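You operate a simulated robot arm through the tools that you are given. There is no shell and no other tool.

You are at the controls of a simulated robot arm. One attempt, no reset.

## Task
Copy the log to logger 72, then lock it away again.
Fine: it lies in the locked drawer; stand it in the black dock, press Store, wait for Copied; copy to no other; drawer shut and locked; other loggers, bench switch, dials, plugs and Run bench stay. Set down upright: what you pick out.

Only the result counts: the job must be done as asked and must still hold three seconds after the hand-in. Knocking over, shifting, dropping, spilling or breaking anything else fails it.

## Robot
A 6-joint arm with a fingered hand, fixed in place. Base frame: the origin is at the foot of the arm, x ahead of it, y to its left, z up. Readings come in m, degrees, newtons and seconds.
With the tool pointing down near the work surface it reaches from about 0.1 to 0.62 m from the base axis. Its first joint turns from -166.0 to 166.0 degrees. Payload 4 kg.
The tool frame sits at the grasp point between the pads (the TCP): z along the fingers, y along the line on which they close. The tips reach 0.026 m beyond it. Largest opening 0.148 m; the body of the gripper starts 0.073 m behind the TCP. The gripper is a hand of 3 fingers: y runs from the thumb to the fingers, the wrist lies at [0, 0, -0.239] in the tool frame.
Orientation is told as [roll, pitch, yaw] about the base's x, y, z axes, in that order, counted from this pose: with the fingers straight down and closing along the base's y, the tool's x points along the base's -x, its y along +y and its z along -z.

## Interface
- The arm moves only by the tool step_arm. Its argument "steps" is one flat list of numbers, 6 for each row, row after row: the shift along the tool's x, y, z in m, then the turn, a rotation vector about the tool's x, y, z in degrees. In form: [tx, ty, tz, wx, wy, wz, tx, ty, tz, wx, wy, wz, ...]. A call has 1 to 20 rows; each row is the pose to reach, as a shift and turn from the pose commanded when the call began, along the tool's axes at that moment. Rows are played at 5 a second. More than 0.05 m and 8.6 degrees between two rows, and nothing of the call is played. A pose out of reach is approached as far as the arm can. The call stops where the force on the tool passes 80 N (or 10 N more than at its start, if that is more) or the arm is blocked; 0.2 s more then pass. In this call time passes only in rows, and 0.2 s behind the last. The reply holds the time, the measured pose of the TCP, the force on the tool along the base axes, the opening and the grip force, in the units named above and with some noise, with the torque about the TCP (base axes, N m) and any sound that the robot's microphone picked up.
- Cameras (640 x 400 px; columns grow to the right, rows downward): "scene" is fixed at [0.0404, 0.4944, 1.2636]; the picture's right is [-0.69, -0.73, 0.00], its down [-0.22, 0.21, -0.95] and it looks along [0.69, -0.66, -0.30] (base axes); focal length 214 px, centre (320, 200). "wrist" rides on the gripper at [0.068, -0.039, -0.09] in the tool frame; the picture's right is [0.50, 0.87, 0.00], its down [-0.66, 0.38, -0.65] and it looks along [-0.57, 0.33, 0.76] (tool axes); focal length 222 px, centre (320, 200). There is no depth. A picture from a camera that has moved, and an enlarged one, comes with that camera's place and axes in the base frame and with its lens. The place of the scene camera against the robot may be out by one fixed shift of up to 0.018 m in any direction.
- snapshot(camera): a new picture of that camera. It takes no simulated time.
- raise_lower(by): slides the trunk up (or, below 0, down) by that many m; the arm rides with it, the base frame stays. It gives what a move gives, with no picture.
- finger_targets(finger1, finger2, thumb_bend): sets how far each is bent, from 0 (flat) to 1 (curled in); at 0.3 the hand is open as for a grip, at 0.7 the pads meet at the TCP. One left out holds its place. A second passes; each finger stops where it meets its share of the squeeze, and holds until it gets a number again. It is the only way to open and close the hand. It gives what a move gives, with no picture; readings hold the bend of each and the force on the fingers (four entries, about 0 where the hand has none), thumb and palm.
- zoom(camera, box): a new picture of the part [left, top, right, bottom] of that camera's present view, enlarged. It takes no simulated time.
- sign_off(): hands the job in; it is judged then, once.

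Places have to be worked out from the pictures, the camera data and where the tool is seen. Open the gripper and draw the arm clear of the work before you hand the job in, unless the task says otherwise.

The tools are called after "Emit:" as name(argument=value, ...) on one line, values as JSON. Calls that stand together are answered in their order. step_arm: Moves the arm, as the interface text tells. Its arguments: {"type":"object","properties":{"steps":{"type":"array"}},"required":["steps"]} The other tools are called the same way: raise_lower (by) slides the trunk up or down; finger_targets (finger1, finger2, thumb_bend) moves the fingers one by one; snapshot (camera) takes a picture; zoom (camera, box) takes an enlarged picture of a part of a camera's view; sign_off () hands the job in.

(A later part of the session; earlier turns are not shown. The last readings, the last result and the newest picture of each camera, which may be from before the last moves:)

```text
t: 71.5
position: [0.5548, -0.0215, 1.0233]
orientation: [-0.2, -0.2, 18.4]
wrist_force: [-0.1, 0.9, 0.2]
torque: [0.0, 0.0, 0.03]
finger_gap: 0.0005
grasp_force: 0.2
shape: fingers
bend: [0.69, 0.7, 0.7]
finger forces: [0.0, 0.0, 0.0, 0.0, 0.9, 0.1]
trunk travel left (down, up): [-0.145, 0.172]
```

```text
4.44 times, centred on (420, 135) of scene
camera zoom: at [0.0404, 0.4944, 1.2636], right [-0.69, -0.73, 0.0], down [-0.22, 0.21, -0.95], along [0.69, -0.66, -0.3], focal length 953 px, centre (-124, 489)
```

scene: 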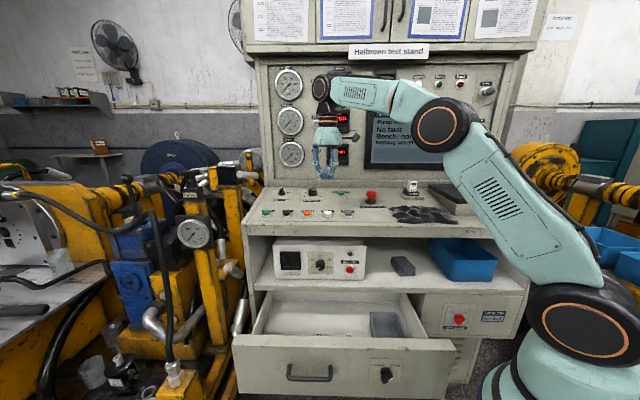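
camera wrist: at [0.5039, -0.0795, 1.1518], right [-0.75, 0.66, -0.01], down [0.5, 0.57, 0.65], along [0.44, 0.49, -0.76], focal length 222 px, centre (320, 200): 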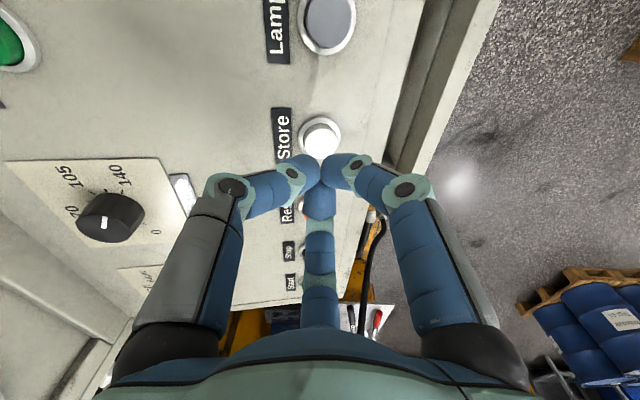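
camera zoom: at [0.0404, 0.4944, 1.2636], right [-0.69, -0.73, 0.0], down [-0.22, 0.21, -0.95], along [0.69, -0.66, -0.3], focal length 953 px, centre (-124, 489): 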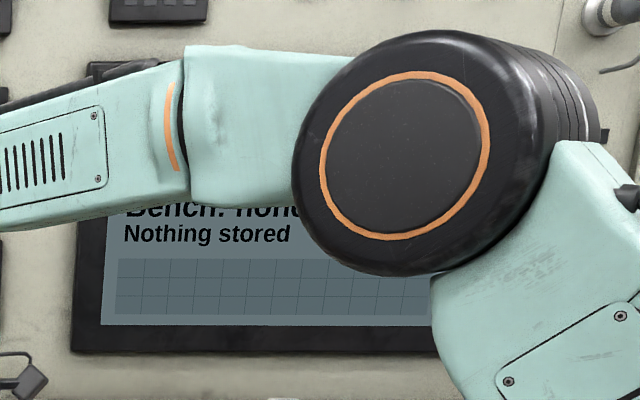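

Just touching the cap (thumb 0.9 N) and the screen's status line is visible. I press a further 6 mm.

Emit:
step_arm(steps=[0, 0, 0.002, 0, 0, 0, 0, 0, 0.004, 0, 0, 0, 0, 0, 0.006, 0, 0, 0])

Emit:
zoom(camera="scene", box=[360, 90, 480, 180])

Emit:
zoom(camera="scene", box=[290, 180, 370, 230])

```text
t: 72.3
position: [0.5545, -0.0211, 1.0166]
orientation: [-0.3, -0.3, 18.4]
wrist_force: [1.5, -1.8, 8.9]
torque: [-0.09, -0.1, -0.02]
finger_gap: 0.0
grasp_force: 4.9
shape: fingers
bend: [0.69, 0.7, 0.7]
finger forces: [0.0, 1.6, 0.1, 0.0, 9.4, 0.0]
trunk travel left (down, up): [-0.145, 0.172]
heard: click
```

```text
4.44 times, centred on (420, 135) of scene
camera zoom: at [0.0404, 0.4944, 1.2636], right [-0.69, -0.73, 0.0], down [-0.22, 0.21, -0.95], along [0.69, -0.66, -0.3], focal length 953 px, centre (-124, 489)
```

zoom: 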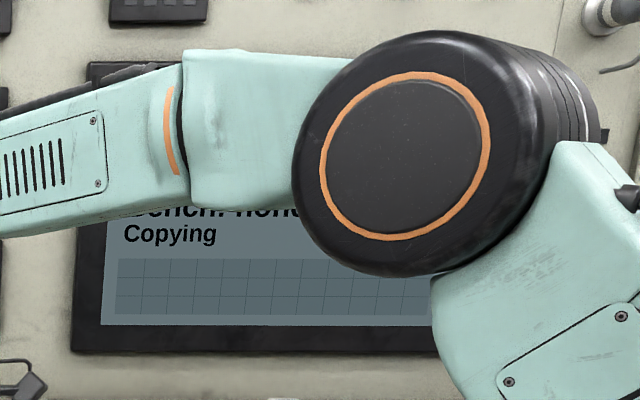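

```text
8.00 times, centred on (330, 205) of scene
camera zoom: at [0.0404, 0.4944, 1.2636], right [-0.69, -0.73, 0.0], down [-0.22, 0.21, -0.95], along [0.69, -0.66, -0.3], focal length 1716 px, centre (240, 160)
```

zoom: 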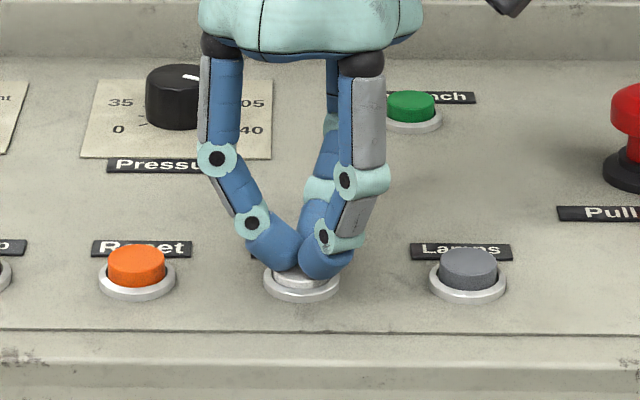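

A click was heard and the screen now says "Copying". I lift off the button straight up and wait for the screen.

Emit:
step_arm(steps=[0, 0, -0.015, 0, 0, 0, 0, 0, -0.04, 0, 0, 0, 0, 0, -0.08, 0, 0, 0, 0, 0, -0.12, 0, 0, 0, 0, 0, -0.14, 0, 0, 0])

Emit:
snapshot(camera="scene")

Emit:
zoom(camera="scene", box=[360, 90, 480, 180])

```text
t: 73.5
position: [0.5523, -0.02, 1.1559]
orientation: [-0.3, -0.1, 18.5]
wrist_force: [-0.6, -0.4, 0.4]
torque: [0.0, 0.03, 0.0]
finger_gap: 0.0004
grasp_force: 0.0
shape: fingers
bend: [0.69, 0.7, 0.7]
finger forces: [0.0, 0.0, 0.1, 0.0, 0.0, 0.0]
trunk travel left (down, up): [-0.145, 0.172]
```

```text
taken
```

scene: 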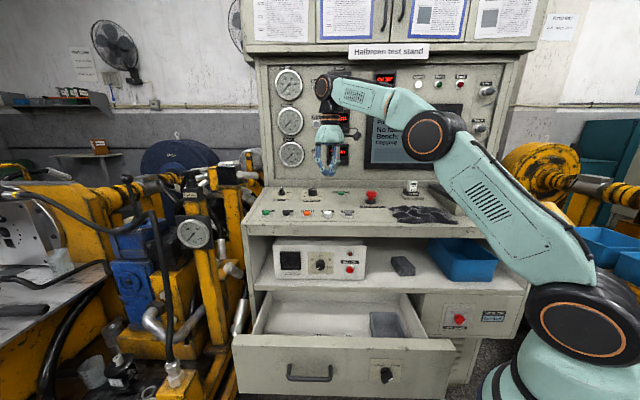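

```text
4.44 times, centred on (420, 135) of scene
camera zoom: at [0.0404, 0.4944, 1.2636], right [-0.69, -0.73, 0.0], down [-0.22, 0.21, -0.95], along [0.69, -0.66, -0.3], focal length 953 px, centre (-124, 489)
```

zoom: 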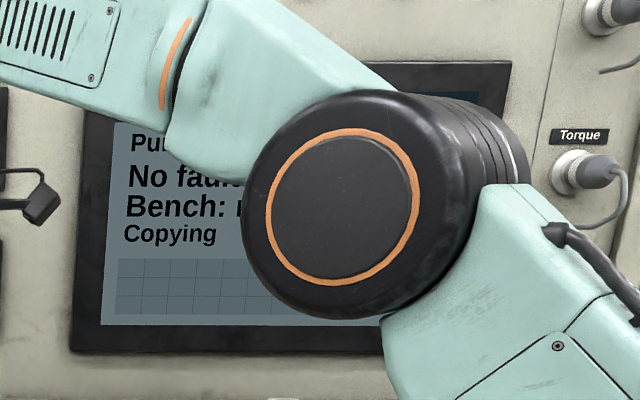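

Still "Copying". I use the time to reopen the fingers for the next grip, then hold still and check the screen.

Emit:
finger_targets(finger1=0.46, finger2=0.46, thumb_bend=0.46)

Emit:
step_arm(steps=[0, 0, 0, 0, 0, 0, 0, 0, 0, 0, 0, 0, 0, 0, 0, 0, 0, 0, 0, 0, 0, 0, 0, 0, 0, 0, 0, 0, 0, 0, 0, 0, 0, 0, 0, 0, 0, 0, 0, 0, 0, 0, 0, 0, 0, 0, 0, 0, 0, 0, 0, 0, 0, 0, 0, 0, 0, 0, 0, 0, 0, 0, 0, 0, 0, 0, 0, 0, 0, 0, 0, 0])

Emit:
zoom(camera="scene", box=[360, 90, 480, 180])

```text
t: 74.5
position: [0.5528, -0.0211, 1.1544]
orientation: [-0.3, -0.2, 18.4]
wrist_force: [0.0, -0.3, 0.9]
torque: [0.02, 0.02, 0.01]
finger_gap: 0.075
grasp_force: 0.1
shape: fingers
bend: [0.46, 0.46, 0.46]
finger forces: [0.0, 0.1, 0.0, 0.1, 0.1, 0.0]
trunk travel left (down, up): [-0.145, 0.172]
```

```text
t: 77.2
position: [0.5516, -0.0204, 1.1545]
orientation: [-0.3, -0.2, 18.5]
wrist_force: [0.1, 0.0, 1.5]
torque: [0.0, 0.01, -0.04]
finger_gap: 0.075
grasp_force: 0.1
shape: fingers
bend: [0.46, 0.46, 0.46]
finger forces: [0.0, 0.0, 0.0, 0.1, 0.1, 0.0]
trunk travel left (down, up): [-0.145, 0.172]
```

```text
4.44 times, centred on (420, 135) of scene
camera zoom: at [0.0404, 0.4944, 1.2636], right [-0.69, -0.73, 0.0], down [-0.22, 0.21, -0.95], along [0.69, -0.66, -0.3], focal length 953 px, centre (-124, 489)
```

zoom: 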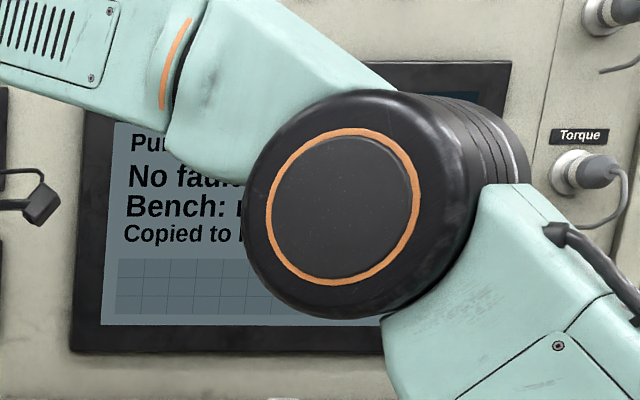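

The screen shows "Copied to l…". Now I go back to the dock to fetch logger 72, returning to the 15° leaning hand pose above it.

Emit:
step_arm(steps=[0.0241, -0.0317, -0.0035, 1.34, -0.68, 0.32, 0.0482, -0.0633, -0.007, 2.68, -1.35, 0.64, 0.0723, -0.095, -0.0105, 4.02, -2.03, 0.96, 0.0964, -0.1266, -0.014, 5.36, -2.7, 1.28, 0.1206, -0.1583, -0.0175, 6.7, -3.38, 1.6, 0.1447, -0.1899, -0.021, 8.03, -4.06, 1.92, 0.1688, -0.2216, -0.0245, 9.37, -4.73, 2.24, 0.1929, -0.2532, -0.028, 10.71, -5.41, 2.56, 0.217, -0.2849, -0.0315, 12.05, -6.08, 2.88, 0.2411, -0.3165, -0.035, 13.39, -6.76, 3.2])

Emit:
snapshot(camera="wrist")

Emit:
zoom(camera="wrist", box=[270, 60, 400, 170])

Emit:
zoom(camera="scene", box=[360, 100, 460, 205])

```text
t: 79.3
position: [0.4247, -0.3966, 1.1923]
orientation: [-13.6, -7.3, 16.0]
wrist_force: [0.6, 0.4, -0.4]
torque: [0.01, -0.03, -0.01]
finger_gap: 0.0749
grasp_force: 0.2
shape: fingers
bend: [0.46, 0.46, 0.46]
finger forces: [0.0, 0.1, 0.0, 0.1, 0.0, 0.0]
trunk travel left (down, up): [-0.145, 0.172]
```

```text
taken
camera wrist: at [0.3532, -0.4341, 1.2801], right [-0.68, 0.68, -0.26], down [0.41, 0.66, 0.63], along [0.6, 0.32, -0.73], focal length 222 px, centre (320, 200)
```

wrist: 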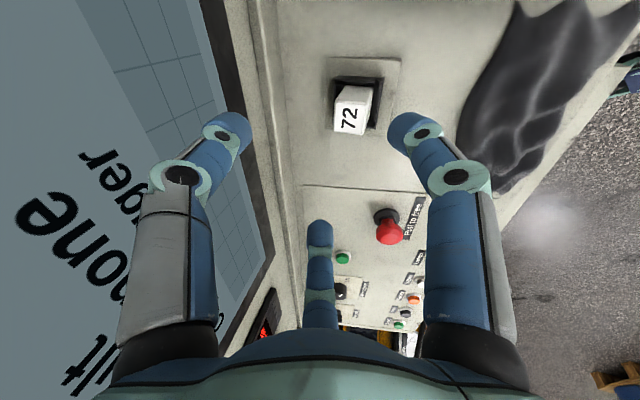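

```text
3.64 times, centred on (335, 115) of wrist
camera zoom: at [0.3532, -0.4341, 1.2801], right [-0.68, 0.68, -0.26], down [0.41, 0.66, 0.63], along [0.6, 0.32, -0.73], focal length 808 px, centre (266, 509)
```

zoom: 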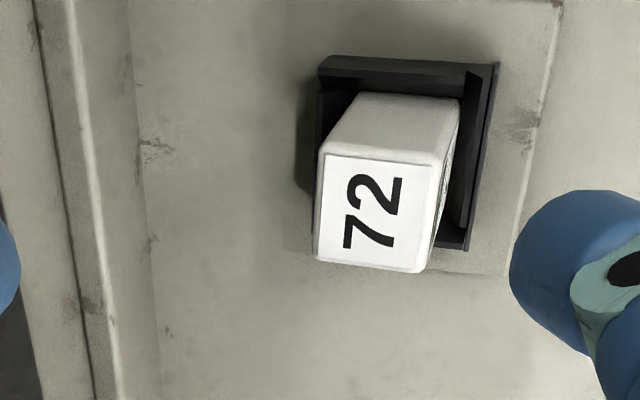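

```text
3.81 times, centred on (410, 152) of scene
camera zoom: at [0.0404, 0.4944, 1.2636], right [-0.69, -0.73, 0.0], down [-0.22, 0.21, -0.95], along [0.69, -0.66, -0.3], focal length 817 px, centre (-23, 381)
```

zoom: 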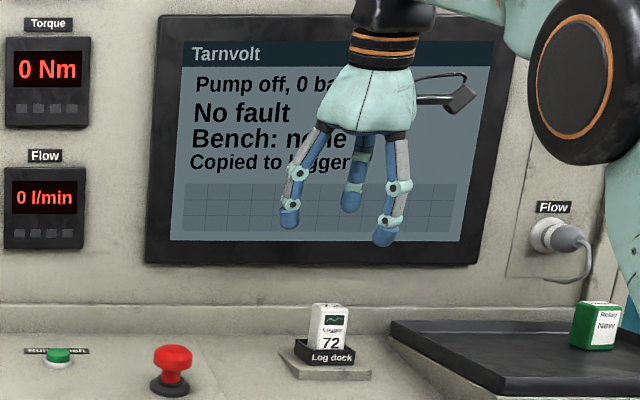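

"Copied to logger" is confirmed on screen. The logger in the dock measures at (0.4285, −0.397), square to the bench. I descend around it to TCP z≈1.08.

Emit:
step_arm(steps=[-0.0017, 0.0024, -0.0003, 0, 0, 0, 0.0019, 0.0087, 0.0268, 0, 0, 0, 0.0055, 0.015, 0.0539, 0, 0, 0, 0.0092, 0.0213, 0.0811, 0, 0, 0, 0.0128, 0.0276, 0.1082, 0, 0, 0])

Emit:
zoom(camera="wrist", box=[160, 60, 480, 260])

Emit:
zoom(camera="scene", box=[386, 165, 434, 205])

```text
t: 80.5
position: [0.4237, -0.3941, 1.0796]
orientation: [-13.5, -7.2, 16.0]
wrist_force: [0.2, -0.2, -0.3]
torque: [0.0, -0.01, -0.03]
finger_gap: 0.0749
grasp_force: 0.2
shape: fingers
bend: [0.46, 0.46, 0.46]
finger forces: [0.1, 0.1, 0.0, 0.1, 0.1, 0.1]
trunk travel left (down, up): [-0.145, 0.172]
```

```text
2.00 times, centred on (320, 160) of wrist
camera zoom: at [0.3532, -0.432, 1.1684], right [-0.68, 0.68, -0.27], down [0.41, 0.66, 0.63], along [0.6, 0.32, -0.73], focal length 444 px, centre (320, 280)
```

zoom: 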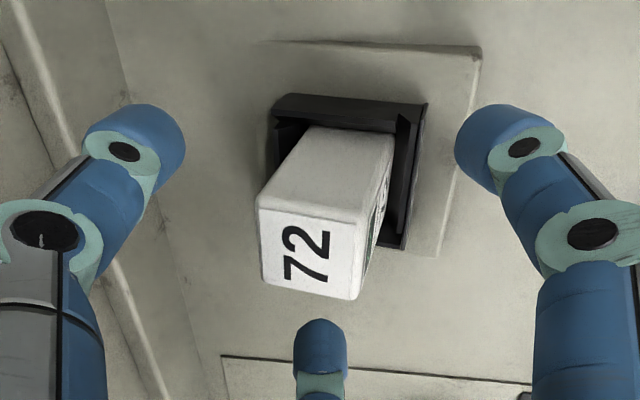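

```text
10.00 times, centred on (410, 185) of scene
camera zoom: at [0.0404, 0.4944, 1.2636], right [-0.69, -0.73, 0.0], down [-0.22, 0.21, -0.95], along [0.69, -0.66, -0.3], focal length 2145 px, centre (-580, 350)
```

zoom: 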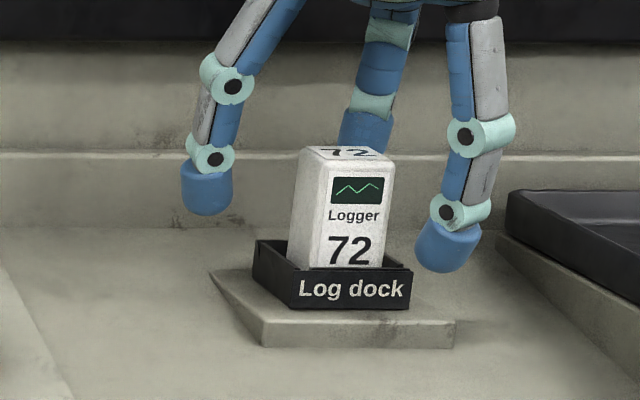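

The logger stands nicely between the fingers. I nudge 2 mm toward the robot and pre-close.

Emit:
step_arm(steps=[0.001, 0.0017, -0.0005, 0, 0, 0])

Emit:
finger_targets(finger1=0.57, finger2=0.6, thumb_bend=0.57)

Emit:
zoom(camera="wrist", box=[160, 60, 480, 260])

Emit:
zoom(camera="scene", box=[386, 165, 434, 205])

```text
t: 81.0
position: [0.4234, -0.3934, 1.0797]
orientation: [-13.7, -7.3, 16.0]
wrist_force: [-0.9, -0.3, -0.2]
torque: [-0.01, 0.0, 0.0]
finger_gap: 0.0749
grasp_force: 0.1
shape: fingers
bend: [0.46, 0.46, 0.46]
finger forces: [0.0, 0.1, 0.0, 0.0, 0.0, 0.0]
trunk travel left (down, up): [-0.145, 0.172]
```

```text
t: 82.0
position: [0.4236, -0.3926, 1.0801]
orientation: [-13.4, -7.3, 16.0]
wrist_force: [0.5, 0.6, 0.3]
torque: [0.0, -0.02, -0.04]
finger_gap: 0.0429
grasp_force: 0.2
shape: fingers
bend: [0.56, 0.6, 0.56]
finger forces: [0.1, 0.0, 0.0, 0.0, 0.0, 0.1]
trunk travel left (down, up): [-0.145, 0.172]
```

```text
2.00 times, centred on (320, 160) of wrist
camera zoom: at [0.3521, -0.4309, 1.168], right [-0.68, 0.68, -0.26], down [0.41, 0.66, 0.63], along [0.6, 0.32, -0.73], focal length 444 px, centre (320, 280)
```

zoom: 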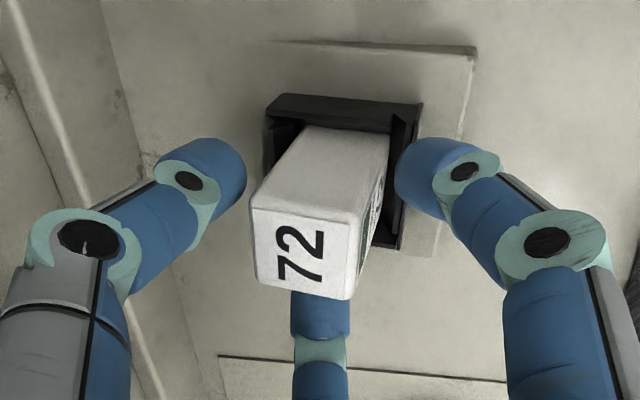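

```text
10.00 times, centred on (410, 185) of scene
camera zoom: at [0.0404, 0.4944, 1.2636], right [-0.69, -0.73, 0.0], down [-0.22, 0.21, -0.95], along [0.69, -0.66, -0.3], focal length 2145 px, centre (-580, 350)
```

zoom: 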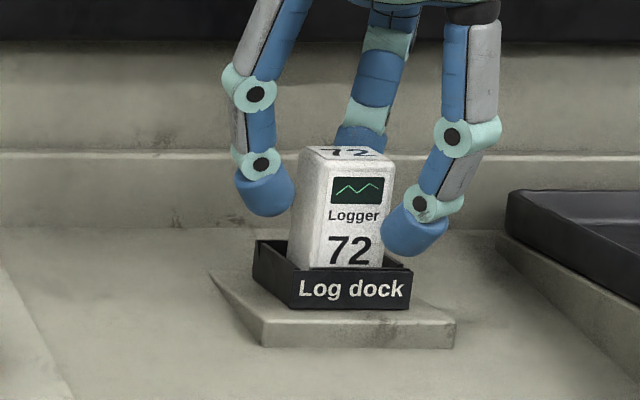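

Fingers are evenly around the logger. I close the grip.

Emit:
finger_targets(finger1=0.65, finger2=0.68, thumb_bend=0.65)

Emit:
zoom(camera="wrist", box=[160, 60, 480, 260])

Emit:
zoom(camera="scene", box=[386, 165, 434, 205])

```text
t: 83.0
position: [0.4232, -0.3935, 1.0799]
orientation: [-13.6, -7.3, 16.0]
wrist_force: [1.0, 0.8, 1.1]
torque: [-0.02, -0.03, 0.01]
finger_gap: 0.029
grasp_force: 6.9
shape: fingers
bend: [0.6, 0.64, 0.62]
finger forces: [3.8, 4.1, 0.0, 0.0, 5.2, 0.1]
trunk travel left (down, up): [-0.145, 0.172]
```

```text
2.00 times, centred on (320, 160) of wrist
camera zoom: at [0.3521, -0.4308, 1.168], right [-0.68, 0.68, -0.26], down [0.41, 0.66, 0.63], along [0.6, 0.32, -0.73], focal length 444 px, centre (320, 280)
```

zoom: 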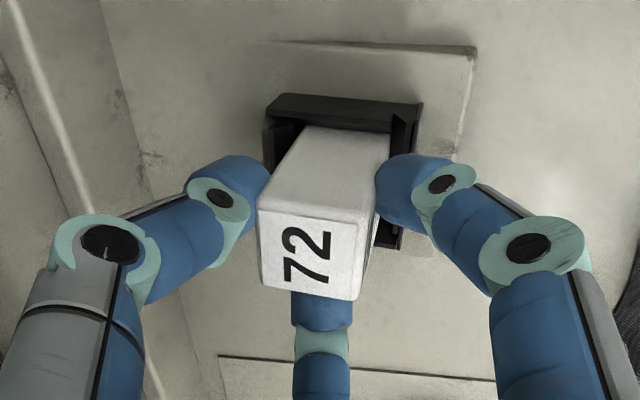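

```text
10.00 times, centred on (410, 185) of scene
camera zoom: at [0.0404, 0.4944, 1.2636], right [-0.69, -0.73, 0.0], down [-0.22, 0.21, -0.95], along [0.69, -0.66, -0.3], focal length 2145 px, centre (-580, 350)
```

zoom: 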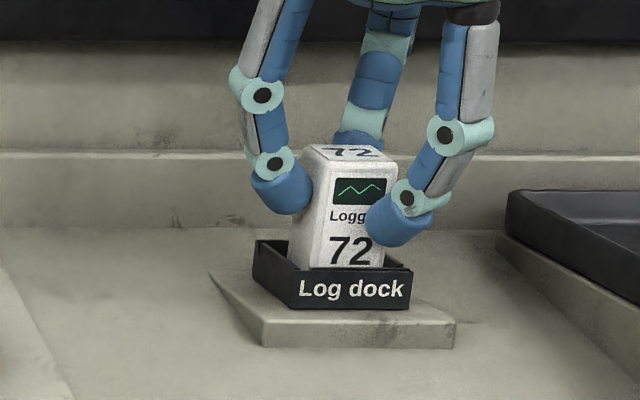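

Grip is firm (≈4–5 N per finger) and the logger is still plumb. I lift it straight up 0.12 m out of the dock.

Emit:
step_arm(steps=[-0.0026, -0.0045, -0.0193, 0, 0, 0, -0.0058, -0.0101, -0.0435, 0, 0, 0, -0.0103, -0.0179, -0.0773, 0, 0, 0, -0.0155, -0.0269, -0.1159, 0, 0, 0])

Emit:
snapshot(camera="scene")

Emit:
zoom(camera="scene", box=[386, 140, 434, 200])

```text
t: 84.0
position: [0.4258, -0.3904, 1.2008]
orientation: [-13.5, -7.3, 16.0]
wrist_force: [-0.7, 0.5, -1.6]
torque: [0.02, -0.02, 0.0]
finger_gap: 0.0288
grasp_force: 6.0
shape: fingers
bend: [0.6, 0.64, 0.62]
finger forces: [3.9, 3.9, 0.0, 0.0, 4.5, 0.0]
trunk travel left (down, up): [-0.145, 0.172]
```

```text
taken
```

scene: 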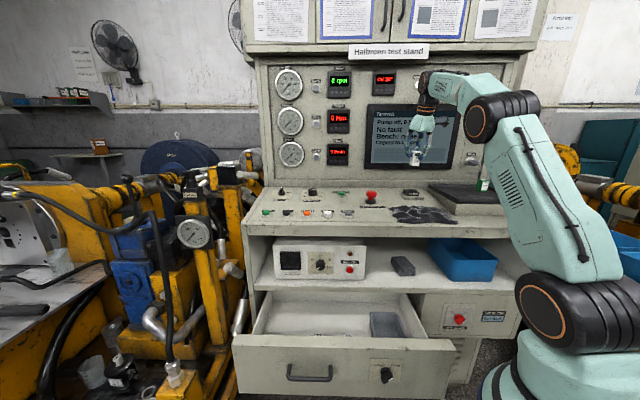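

```text
6.67 times, centred on (410, 170) of scene
camera zoom: at [0.0404, 0.4944, 1.2636], right [-0.69, -0.73, 0.0], down [-0.22, 0.21, -0.95], along [0.69, -0.66, -0.3], focal length 1430 px, centre (-280, 400)
```

zoom: 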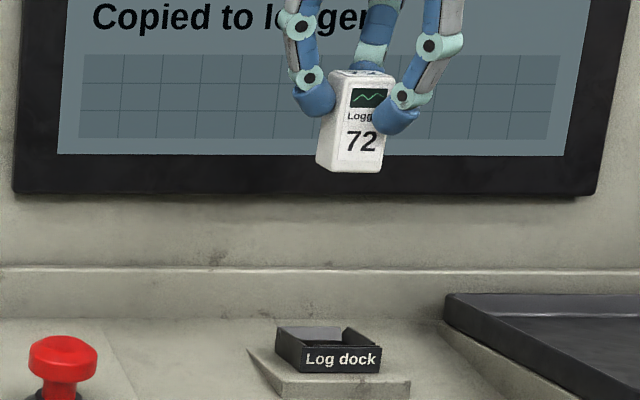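

The logger is out of the dock, upright in the hand. I carry it back along the same high route to the front of the bench near (0.50, 0.23, 1.20).

Emit:
step_arm(steps=[-0.016, 0.0378, -0.0066, 0, 0, 0, -0.0321, 0.0756, -0.0133, 0, 0, 0, -0.0481, 0.1135, -0.0199, 0, 0, 0, -0.0641, 0.1513, -0.0265, 0, 0, 0, -0.0802, 0.1891, -0.0331, 0, 0, 0, -0.0962, 0.2269, -0.0398, 0, 0, 0, -0.1122, 0.2647, -0.0464, 0, 0, 0, -0.1282, 0.3026, -0.053, 0, 0, 0, -0.1443, 0.3404, -0.0597, 0, 0, 0, -0.1603, 0.3782, -0.0663, 0, 0, 0, -0.1763, 0.416, -0.0729, 0, 0, 0, -0.1924, 0.4538, -0.0796, 0, 0, 0, -0.2084, 0.4917, -0.0862, 0, 0, 0, -0.2244, 0.5295, -0.0928, 0, 0, 0, -0.2405, 0.5673, -0.0994, 0, 0, 0])

Emit:
snapshot(camera="scene")

Emit:
snapshot(camera="wrist")

```text
t: 87.2
position: [0.4994, 0.2304, 1.1936]
orientation: [-13.6, -7.4, 16.0]
wrist_force: [0.5, -0.1, -0.5]
torque: [-0.01, -0.01, -0.01]
finger_gap: 0.0284
grasp_force: 5.5
shape: fingers
bend: [0.6, 0.64, 0.62]
finger forces: [3.7, 3.5, 0.1, 0.1, 4.4, 0.0]
trunk travel left (down, up): [-0.145, 0.172]
```

```text
taken
```

scene: 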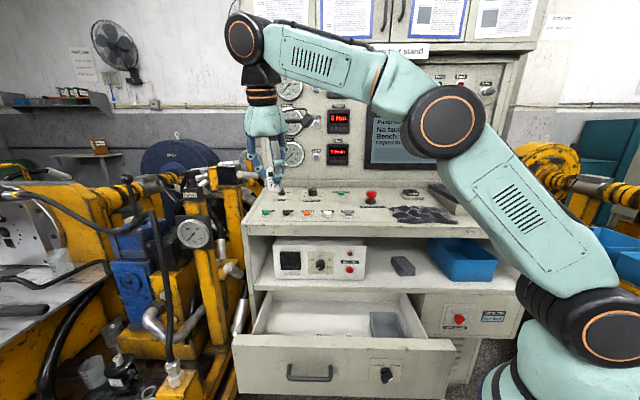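

```text
taken
camera wrist: at [0.4286, 0.1923, 1.2813], right [-0.68, 0.68, -0.26], down [0.41, 0.66, 0.63], along [0.6, 0.32, -0.73], focal length 222 px, centre (320, 200)
```

wrist: 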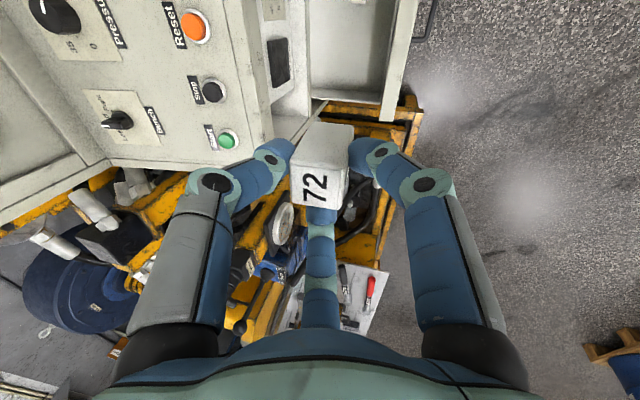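

Carried safely to the front. I raise the trunk back by 0.12 m to reuse the known-good arm posture for the descent into the drawer.

Emit:
raise_lower(by=0.12)

Emit:
zoom(camera="scene", box=[225, 280, 465, 400])

```text
t: 88.7
position: [0.4987, 0.2275, 1.313]
orientation: [-13.6, -7.2, 16.0]
wrist_force: [-0.5, 0.6, -0.4]
torque: [0.02, -0.07, -0.02]
finger_gap: 0.0287
grasp_force: 5.4
shape: fingers
bend: [0.6, 0.64, 0.62]
finger forces: [3.6, 3.5, 0.0, 0.0, 4.3, 0.0]
trunk travel left (down, up): [-0.265, 0.052]
```

```text
2.67 times, centred on (345, 340) of scene
camera zoom: at [0.0404, 0.4944, 1.2636], right [-0.69, -0.73, 0.0], down [-0.22, 0.21, -0.95], along [0.69, -0.66, -0.3], focal length 572 px, centre (253, -173)
```

zoom: 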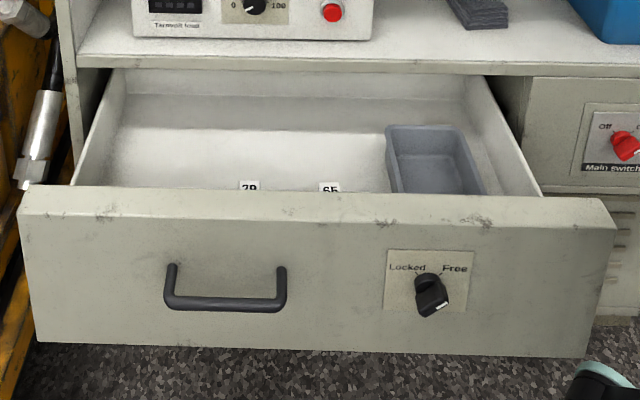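

Drawer, loggers 29 and 65 are as before. I descend in front of the bench to just above the drawer (z≈0.70), retracing the earlier path.

Emit:
step_arm(steps=[0.004, 0.0073, 0.04, 0, 0, 0, 0.0079, 0.0146, 0.0801, 0, 0, 0, 0.0119, 0.022, 0.1201, 0, 0, 0, 0.0158, 0.0293, 0.1602, 0, 0, 0, 0.0198, 0.0366, 0.2002, 0, 0, 0, 0.0237, 0.0439, 0.2402, 0, 0, 0, 0.0277, 0.0512, 0.2803, 0, 0, 0, 0.0316, 0.0586, 0.3203, 0, 0, 0, 0.0356, 0.0659, 0.3604, 0, 0, 0, 0.0395, 0.0732, 0.4004, 0, 0, 0, 0.0435, 0.0805, 0.4404, 0, 0, 0, 0.0474, 0.0878, 0.4805, 0, 0, 0, 0.0514, 0.0952, 0.5205, 0, 0, 0, 0.0553, 0.1025, 0.5606, 0, 0, 0, 0.0593, 0.1098, 0.6006, 0, 0, 0])

Emit:
snapshot(camera="wrist")

Emit:
snapshot(camera="scene")

Emit:
zoom(camera="scene", box=[250, 280, 320, 340])

```text
t: 91.8
position: [0.5273, 0.2004, 0.6988]
orientation: [-13.6, -7.3, 15.9]
wrist_force: [-0.1, 0.3, -0.8]
torque: [-0.02, 0.04, -0.02]
finger_gap: 0.0285
grasp_force: 6.1
shape: fingers
bend: [0.6, 0.64, 0.62]
finger forces: [3.7, 3.1, 0.1, 0.0, 4.2, 0.0]
trunk travel left (down, up): [-0.265, 0.052]
```

```text
taken
camera wrist: at [0.4561, 0.1617, 0.7878], right [-0.68, 0.68, -0.26], down [0.41, 0.66, 0.63], along [0.6, 0.32, -0.73], focal length 222 px, centre (320, 200)
```

wrist: 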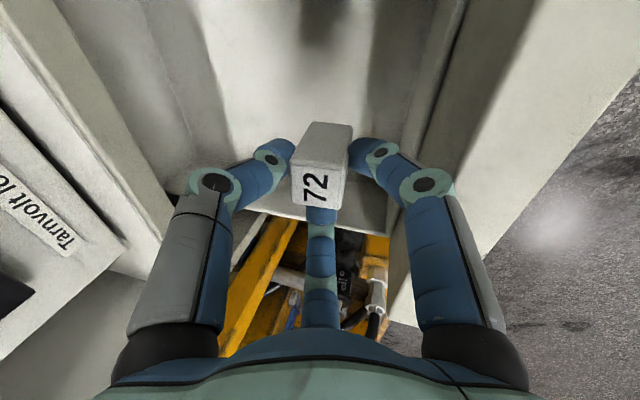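

```text
taken
```

scene: 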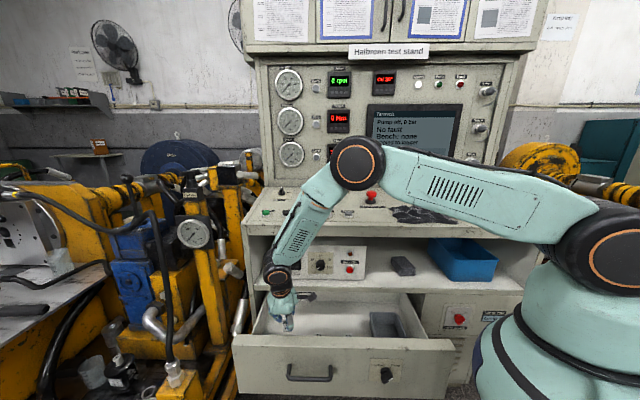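

```text
6.67 times, centred on (285, 310) of scene
camera zoom: at [0.0404, 0.4944, 1.2636], right [-0.69, -0.73, 0.0], down [-0.22, 0.21, -0.95], along [0.69, -0.66, -0.3], focal length 1430 px, centre (553, -533)
```

zoom: 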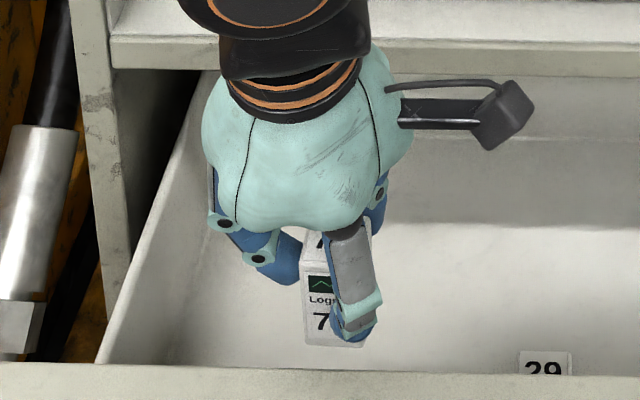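

The logger is above its old spot. I shift back 28 mm toward the bench and go down to about 3 cm above the drawer floor.

Emit:
step_arm(steps=[-0.0068, -0.0087, 0.0133, 0, 0, 0, -0.012, -0.0149, 0.0361, 0, 0, 0, -0.0088, -0.0093, 0.0602, 0, 0, 0, -0.0055, -0.0037, 0.0844, 0, 0, 0])

Emit:
zoom(camera="wrist", box=[160, 60, 480, 260])

Emit:
zoom(camera="scene", box=[250, 290, 320, 350])

```text
t: 92.8
position: [0.5483, 0.1833, 0.6223]
orientation: [-13.5, -7.3, 16.0]
wrist_force: [-0.3, 0.6, -0.2]
torque: [0.0, -0.05, 0.01]
finger_gap: 0.0283
grasp_force: 6.1
shape: fingers
bend: [0.6, 0.64, 0.62]
finger forces: [3.7, 3.2, 0.0, 0.0, 4.2, 0.0]
trunk travel left (down, up): [-0.265, 0.052]
```

```text
2.00 times, centred on (320, 160) of wrist
camera zoom: at [0.478, 0.1439, 0.7108], right [-0.68, 0.68, -0.26], down [0.41, 0.66, 0.63], along [0.6, 0.32, -0.73], focal length 444 px, centre (320, 280)
```

zoom: 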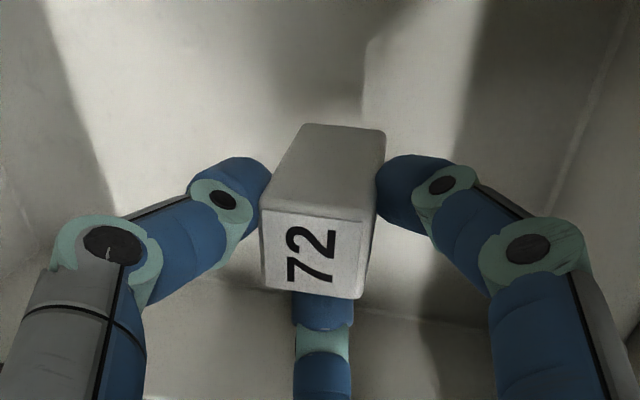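

```text
6.67 times, centred on (285, 320) of scene
camera zoom: at [0.0404, 0.4944, 1.2636], right [-0.69, -0.73, 0.0], down [-0.22, 0.21, -0.95], along [0.69, -0.66, -0.3], focal length 1430 px, centre (553, -600)
```

zoom: 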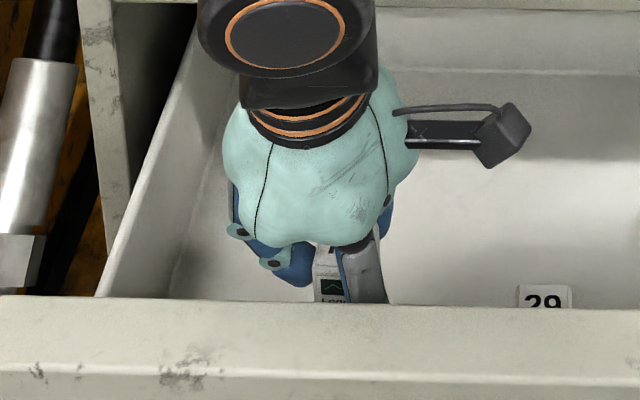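

Nearly plumb and about 3.5 cm above the floor. I lower in small steps watching for contact.

Emit:
step_arm(steps=[0.0017, 0.0029, 0.0126, 0, 0, 0, 0.0032, 0.0056, 0.0241, 0, 0, 0, 0.0039, 0.0067, 0.029, 0, 0, 0])

```text
t: 93.7
position: [0.5486, 0.181, 0.5933]
orientation: [-13.5, -7.4, 16.1]
wrist_force: [0.3, 0.1, -1.1]
torque: [0.0, -0.02, -0.02]
finger_gap: 0.0284
grasp_force: 5.5
shape: fingers
bend: [0.6, 0.64, 0.62]
finger forces: [3.6, 3.3, 0.1, 0.0, 4.2, 0.1]
trunk travel left (down, up): [-0.265, 0.052]
```

No contact yet at z=0.593. I continue in 2 mm steps.

Emit:
step_arm(steps=[0.0003, 0.0004, 0.0019, 0, 0, 0, 0.0005, 0.0009, 0.0039, 0, 0, 0])

Emit:
step_arm(steps=[0.0003, 0.0004, 0.0019, 0, 0, 0])

```text
t: 94.2
position: [0.5491, 0.1821, 0.5884]
orientation: [-13.6, -7.3, 16.0]
wrist_force: [0.3, 0.5, -0.8]
torque: [0.01, -0.01, 0.04]
finger_gap: 0.0282
grasp_force: 5.8
shape: fingers
bend: [0.6, 0.64, 0.62]
finger forces: [3.6, 3.2, 0.0, 0.0, 4.2, 0.0]
trunk travel left (down, up): [-0.265, 0.052]
```

```text
t: 94.7
position: [0.5487, 0.1833, 0.5864]
orientation: [-13.6, -7.3, 15.9]
wrist_force: [-0.1, 0.1, -0.3]
torque: [-0.01, 0.02, -0.03]
finger_gap: 0.0283
grasp_force: 5.6
shape: fingers
bend: [0.6, 0.64, 0.62]
finger forces: [3.7, 3.2, 0.1, 0.0, 4.3, 0.0]
trunk travel left (down, up): [-0.265, 0.052]
```

Still free at z≈0.586; two more small steps.

Emit:
step_arm(steps=[0.0003, 0.0004, 0.0019, 0, 0, 0])

Emit:
step_arm(steps=[0.0003, 0.0004, 0.0019, 0, 0, 0])

```text
t: 95.0
position: [0.548, 0.1826, 0.5847]
orientation: [-13.4, -7.3, 16.0]
wrist_force: [0.5, 0.3, -2.0]
torque: [-0.03, 0.01, 0.0]
finger_gap: 0.0285
grasp_force: 5.9
shape: fingers
bend: [0.6, 0.64, 0.62]
finger forces: [3.7, 3.1, 0.1, 0.0, 4.2, 0.0]
trunk travel left (down, up): [-0.265, 0.052]
```

```text
t: 95.5
position: [0.55, 0.1823, 0.5823]
orientation: [-13.5, -7.2, 16.1]
wrist_force: [0.4, -0.1, -0.8]
torque: [-0.02, 0.03, 0.02]
finger_gap: 0.0284
grasp_force: 6.0
shape: fingers
bend: [0.6, 0.64, 0.62]
finger forces: [3.7, 3.3, 0.0, 0.0, 4.2, 0.0]
trunk travel left (down, up): [-0.265, 0.052]
```

No contact yet. I continue with 2 mm steps and look at the picture.

Emit:
step_arm(steps=[0.0003, 0.0004, 0.0019, 0, 0, 0])

Emit:
step_arm(steps=[0.0003, 0.0004, 0.0019, 0, 0, 0])

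Emit:
zoom(camera="wrist", box=[160, 60, 480, 260])

```text
t: 95.8
position: [0.5487, 0.1813, 0.5807]
orientation: [-13.5, -7.3, 16.1]
wrist_force: [0.4, 0.6, -1.6]
torque: [-0.03, -0.01, 0.02]
finger_gap: 0.0284
grasp_force: 5.1
shape: fingers
bend: [0.6, 0.64, 0.62]
finger forces: [3.7, 3.2, 0.1, 0.0, 4.3, 0.0]
trunk travel left (down, up): [-0.265, 0.052]
```

```text
t: 96.2
position: [0.5483, 0.1803, 0.5781]
orientation: [-13.6, -7.2, 16.0]
wrist_force: [0.4, 0.6, -0.6]
torque: [0.01, -0.03, 0.04]
finger_gap: 0.0286
grasp_force: 5.2
shape: fingers
bend: [0.6, 0.64, 0.62]
finger forces: [3.8, 3.2, 0.1, 0.0, 4.3, 0.1]
trunk travel left (down, up): [-0.265, 0.052]
```

```text
2.00 times, centred on (320, 160) of wrist
camera zoom: at [0.4775, 0.1427, 0.6666], right [-0.68, 0.68, -0.26], down [0.41, 0.66, 0.63], along [0.6, 0.32, -0.73], focal length 444 px, centre (320, 280)
```

zoom: 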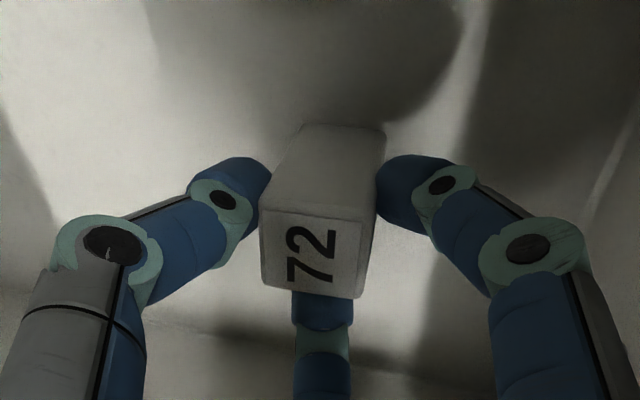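

The logger's shadow has closed up to its base; contact should be imminent. Another two small steps.

Emit:
step_arm(steps=[0.0003, 0.0004, 0.0019, 0, 0, 0])

Emit:
step_arm(steps=[0.0003, 0.0004, 0.0019, 0, 0, 0])

```text
t: 96.7
position: [0.5481, 0.1815, 0.5764]
orientation: [-13.6, -7.2, 16.0]
wrist_force: [-0.6, -0.4, 0.0]
torque: [0.01, 0.02, -0.02]
finger_gap: 0.0283
grasp_force: 5.7
shape: fingers
bend: [0.6, 0.64, 0.62]
finger forces: [3.7, 3.3, 0.1, 0.1, 4.2, 0.1]
trunk travel left (down, up): [-0.265, 0.052]
```

```text
t: 97.0
position: [0.5483, 0.181, 0.5749]
orientation: [-13.6, -7.3, 16.0]
wrist_force: [0.5, 0.7, 0.8]
torque: [-0.02, 0.04, -0.02]
finger_gap: 0.0279
grasp_force: 5.8
shape: fingers
bend: [0.6, 0.64, 0.62]
finger forces: [3.8, 3.3, 0.1, 0.0, 4.6, 0.0]
trunk travel left (down, up): [-0.265, 0.052]
```

A first hint of contact (thumb force rising). One more 2 mm step to seat it.

Emit:
step_arm(steps=[0.0003, 0.0004, 0.0019, 0, 0, 0])

Emit:
zoom(camera="wrist", box=[160, 60, 480, 260])

```text
t: 97.5
position: [0.549, 0.1812, 0.5739]
orientation: [-13.5, -7.4, 16.0]
wrist_force: [0.5, -1.7, 6.0]
torque: [-0.06, 0.01, 0.02]
finger_gap: 0.0278
grasp_force: 7.1
shape: fingers
bend: [0.6, 0.64, 0.62]
finger forces: [4.5, 3.5, 0.0, 0.0, 6.3, 0.0]
trunk travel left (down, up): [-0.265, 0.052]
```

```text
2.00 times, centred on (320, 160) of wrist
camera zoom: at [0.4774, 0.143, 0.6612], right [-0.68, 0.68, -0.27], down [0.41, 0.66, 0.63], along [0.6, 0.32, -0.73], focal length 444 px, centre (320, 280)
```

zoom: 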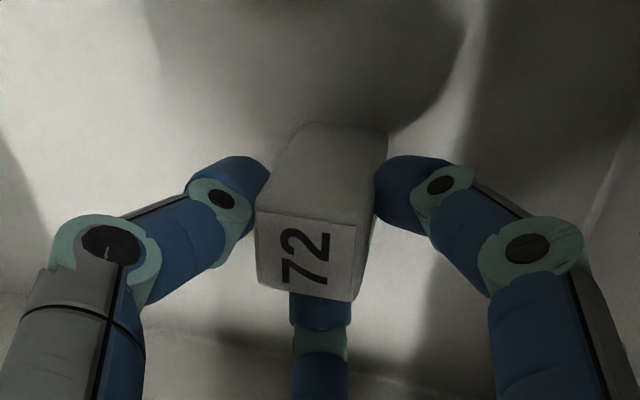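

Contact of 6 N with the drawer floor. I open the fingers gently to release the logger.

Emit:
finger_targets(finger1=0.55, finger2=0.585, thumb_bend=0.55)

Emit:
zoom(camera="wrist", box=[160, 60, 480, 260])

```text
t: 98.5
position: [0.5482, 0.1817, 0.572]
orientation: [-13.5, -7.3, 16.0]
wrist_force: [0.2, 0.4, -0.7]
torque: [0.0, 0.01, -0.01]
finger_gap: 0.0454
grasp_force: 0.0
shape: fingers
bend: [0.55, 0.58, 0.55]
finger forces: [0.0, 0.0, 0.1, 0.0, 0.0, 0.0]
trunk travel left (down, up): [-0.265, 0.052]
```

```text
2.00 times, centred on (320, 160) of wrist
camera zoom: at [0.477, 0.143, 0.6605], right [-0.68, 0.68, -0.26], down [0.41, 0.66, 0.63], along [0.6, 0.32, -0.73], focal length 444 px, centre (320, 280)
```

zoom: 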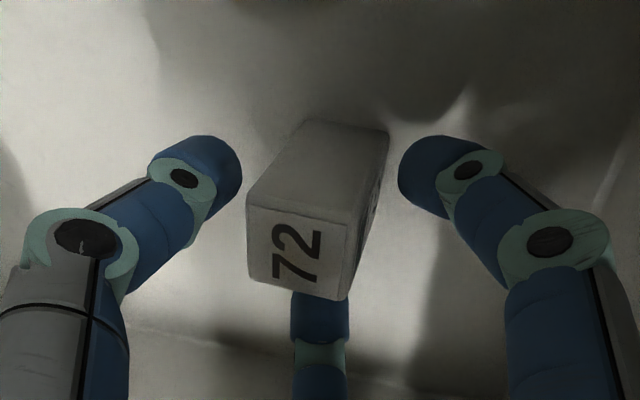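

Released and standing upright. I open a little more and lift the hand straight up out of the drawer.

Emit:
finger_targets(finger1=0.47, finger2=0.5, thumb_bend=0.5)

Emit:
step_arm(steps=[-0.0026, -0.0045, -0.0193, 0, 0, 0, -0.0065, -0.0112, -0.0483, 0, 0, 0, -0.0104, -0.0179, -0.0773, 0, 0, 0, -0.0155, -0.0269, -0.1159, 0, 0, 0, -0.0168, -0.0291, -0.1256, 0, 0, 0])

Emit:
snapshot(camera="wrist")

Emit:
zoom(camera="wrist", box=[280, 60, 400, 160])

```text
t: 99.5
position: [0.5485, 0.1814, 0.5731]
orientation: [-13.4, -7.3, 15.9]
wrist_force: [1.0, 0.7, 1.0]
torque: [0.04, -0.02, -0.01]
finger_gap: 0.0665
grasp_force: 0.1
shape: fingers
bend: [0.47, 0.5, 0.5]
finger forces: [0.0, 0.0, 0.1, 0.0, 0.1, 0.0]
trunk travel left (down, up): [-0.265, 0.052]
```

```text
t: 100.7
position: [0.5457, 0.1832, 0.7017]
orientation: [-13.6, -7.3, 16.0]
wrist_force: [0.0, -0.1, -0.3]
torque: [0.0, 0.01, 0.02]
finger_gap: 0.0666
grasp_force: 0.0
shape: fingers
bend: [0.47, 0.5, 0.5]
finger forces: [0.0, 0.0, 0.0, 0.0, 0.1, 0.0]
trunk travel left (down, up): [-0.265, 0.052]
```

```text
taken
camera wrist: at [0.4758, 0.144, 0.7893], right [-0.68, 0.68, -0.26], down [0.41, 0.66, 0.63], along [0.6, 0.32, -0.73], focal length 222 px, centre (320, 200)
```

wrist: 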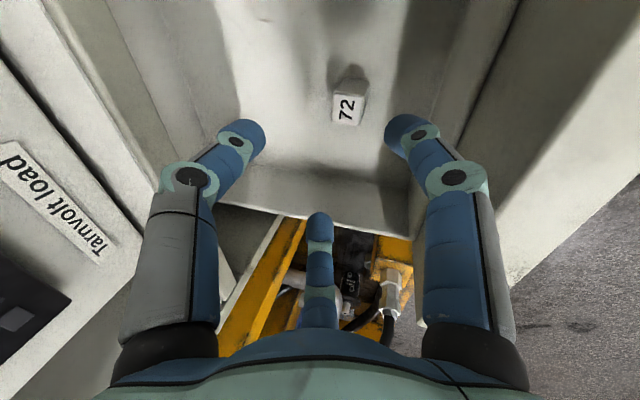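

```text
4.00 times, centred on (340, 110) of wrist
camera zoom: at [0.4758, 0.144, 0.7893], right [-0.68, 0.68, -0.26], down [0.41, 0.66, 0.63], along [0.6, 0.32, -0.73], focal length 888 px, centre (240, 560)
```

zoom: 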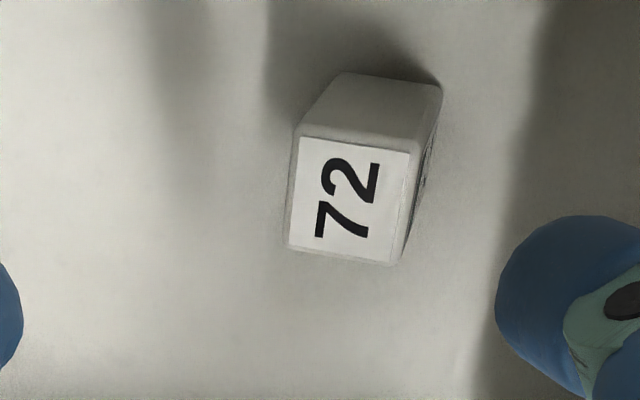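

Logger 72 stands upright at its old place. Now I take the hand up and out in front of the drawer, to close it.

Emit:
step_arm(steps=[-0.0058, -0.0101, -0.0435, 0, 0, 0, -0.0116, -0.0202, -0.0869, 0, 0, 0, 0.0167, 0.0035, -0.1091, 0, 0, 0, 0.0452, 0.027, -0.1312, 0, 0, 0, 0.0736, 0.0506, -0.1534, 0, 0, 0, 0.102, 0.0742, -0.1753, 0, 0, 0, 0.1305, 0.0978, -0.1975, 0, 0, 0, 0.1589, 0.1214, -0.2196, 0, 0, 0])

Emit:
zoom(camera="scene", box=[225, 280, 465, 400])

Emit:
snapshot(camera="wrist")

```text
t: 102.5
position: [0.3261, 0.2956, 0.866]
orientation: [-13.5, -7.4, 16.0]
wrist_force: [-0.1, -0.4, 0.0]
torque: [0.01, 0.01, -0.03]
finger_gap: 0.0668
grasp_force: 0.0
shape: fingers
bend: [0.47, 0.5, 0.5]
finger forces: [0.1, 0.0, 0.0, 0.0, 0.0, 0.0]
trunk travel left (down, up): [-0.265, 0.052]
```

```text
2.67 times, centred on (345, 340) of scene
camera zoom: at [0.0404, 0.4944, 1.2636], right [-0.69, -0.73, 0.0], down [-0.22, 0.21, -0.95], along [0.69, -0.66, -0.3], focal length 572 px, centre (253, -173)
```

zoom: 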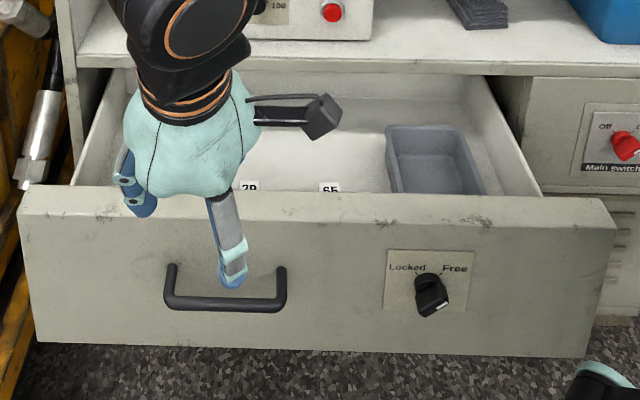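

```text
taken
camera wrist: at [0.2548, 0.2572, 0.9529], right [-0.68, 0.68, -0.27], down [0.41, 0.66, 0.63], along [0.6, 0.32, -0.73], focal length 222 px, centre (320, 200)
```

wrist: 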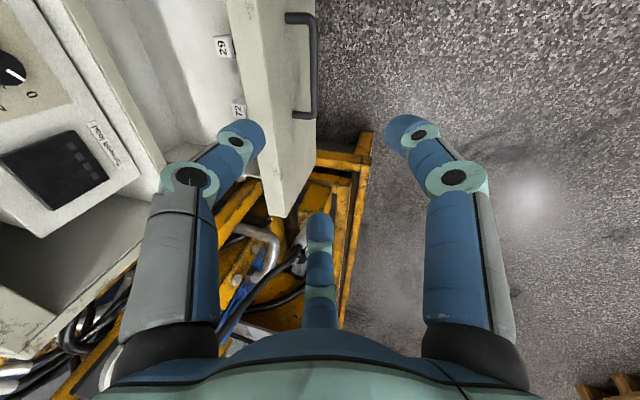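

Clear. I tilt the hand up to horizontal, pointing at the bench, and then roll it to the angle needed later for the lock.

Emit:
step_arm(steps=[0, 0, 0, 7.22, -4.17, 0, 0, 0, 0, 14.43, -8.33, 0, 0, 0, 0, 21.65, -12.5, 0, 0, 0, 0, 28.87, -16.67, 0, 0, 0, 0, 36.08, -20.83, 0, 0, 0, 0, 43.3, -25, 0, 0, 0, 0, 50.52, -29.17, 0, 0, 0, 0, 57.73, -33.33, 0, 0, 0, 0, 64.95, -37.5, 0])

Emit:
step_arm(steps=[0, 0, 0, 0, 0, 8.1, 0, 0, 0, 0, 0, 16.2, 0, 0, 0, 0, 0, 24.3, 0, 0, 0, 0, 0, 32.4, 0, 0, 0, 0, 0, 40.5, 0, 0, 0, 0, 0, 48.6, 0, 0, 0, 0, 0, 56.7, 0, 0, 0, 0, 0, 64.8, 0, 0, 0, 0, 0, 72.9, 0, 0, 0, 0, 0, 81, 0, 0, 0, 0, 0, 89.1, 0, 0, 0, 0, 0, 97.2, 0, 0, 0, 0, 0, 105])

Emit:
finger_targets(finger1=0.7, finger2=0.7, thumb_bend=0.7)

Emit:
snapshot(camera="wrist")

Emit:
snapshot(camera="scene")

```text
t: 104.5
position: [0.3267, 0.2943, 0.8653]
orientation: [-90.5, -29.7, 45.4]
wrist_force: [-0.8, 0.2, 0.1]
torque: [-0.01, -0.02, 0.0]
finger_gap: 0.0669
grasp_force: 0.0
shape: fingers
bend: [0.47, 0.5, 0.5]
finger forces: [0.0, 0.0, 0.1, 0.1, 0.1, 0.0]
trunk travel left (down, up): [-0.265, 0.052]
```

```text
t: 107.2
position: [0.3273, 0.2955, 0.8661]
orientation: [90.5, -45.2, -135.2]
wrist_force: [0.2, 0.1, -0.3]
torque: [0.01, 0.02, 0.02]
finger_gap: 0.067
grasp_force: 0.1
shape: fingers
bend: [0.47, 0.5, 0.5]
finger forces: [0.0, 0.0, 0.1, 0.0, 0.0, 0.0]
trunk travel left (down, up): [-0.265, 0.052]
```

```text
t: 108.2
position: [0.3261, 0.2957, 0.8659]
orientation: [90.4, -45.4, -135.3]
wrist_force: [0.5, 0.7, -0.1]
torque: [0.0, 0.02, -0.01]
finger_gap: 0.0004
grasp_force: 0.1
shape: fingers
bend: [0.69, 0.69, 0.7]
finger forces: [0.0, 0.0, 0.1, 0.0, 0.0, 0.1]
trunk travel left (down, up): [-0.265, 0.052]
```

```text
taken
camera wrist: at [0.2783, 0.3722, 0.7902], right [0.68, 0.69, 0.25], down [-0.6, 0.33, 0.73], along [0.42, -0.65, 0.64], focal length 222 px, centre (320, 200)
```

wrist: 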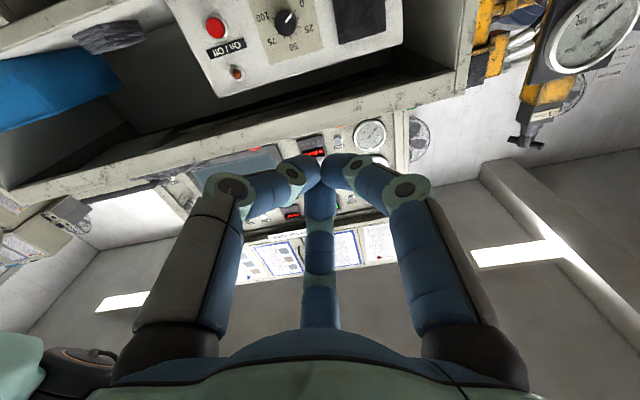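

```text
taken
```

scene: 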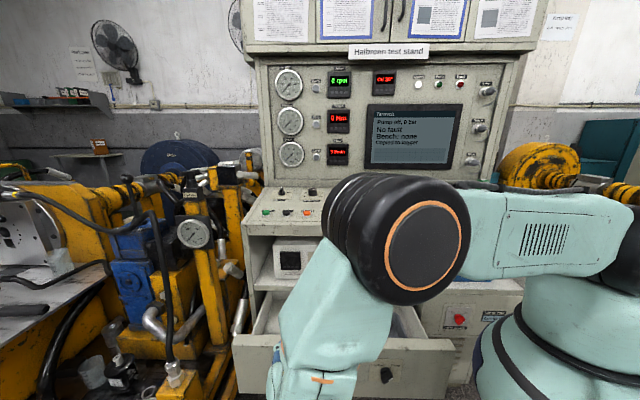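

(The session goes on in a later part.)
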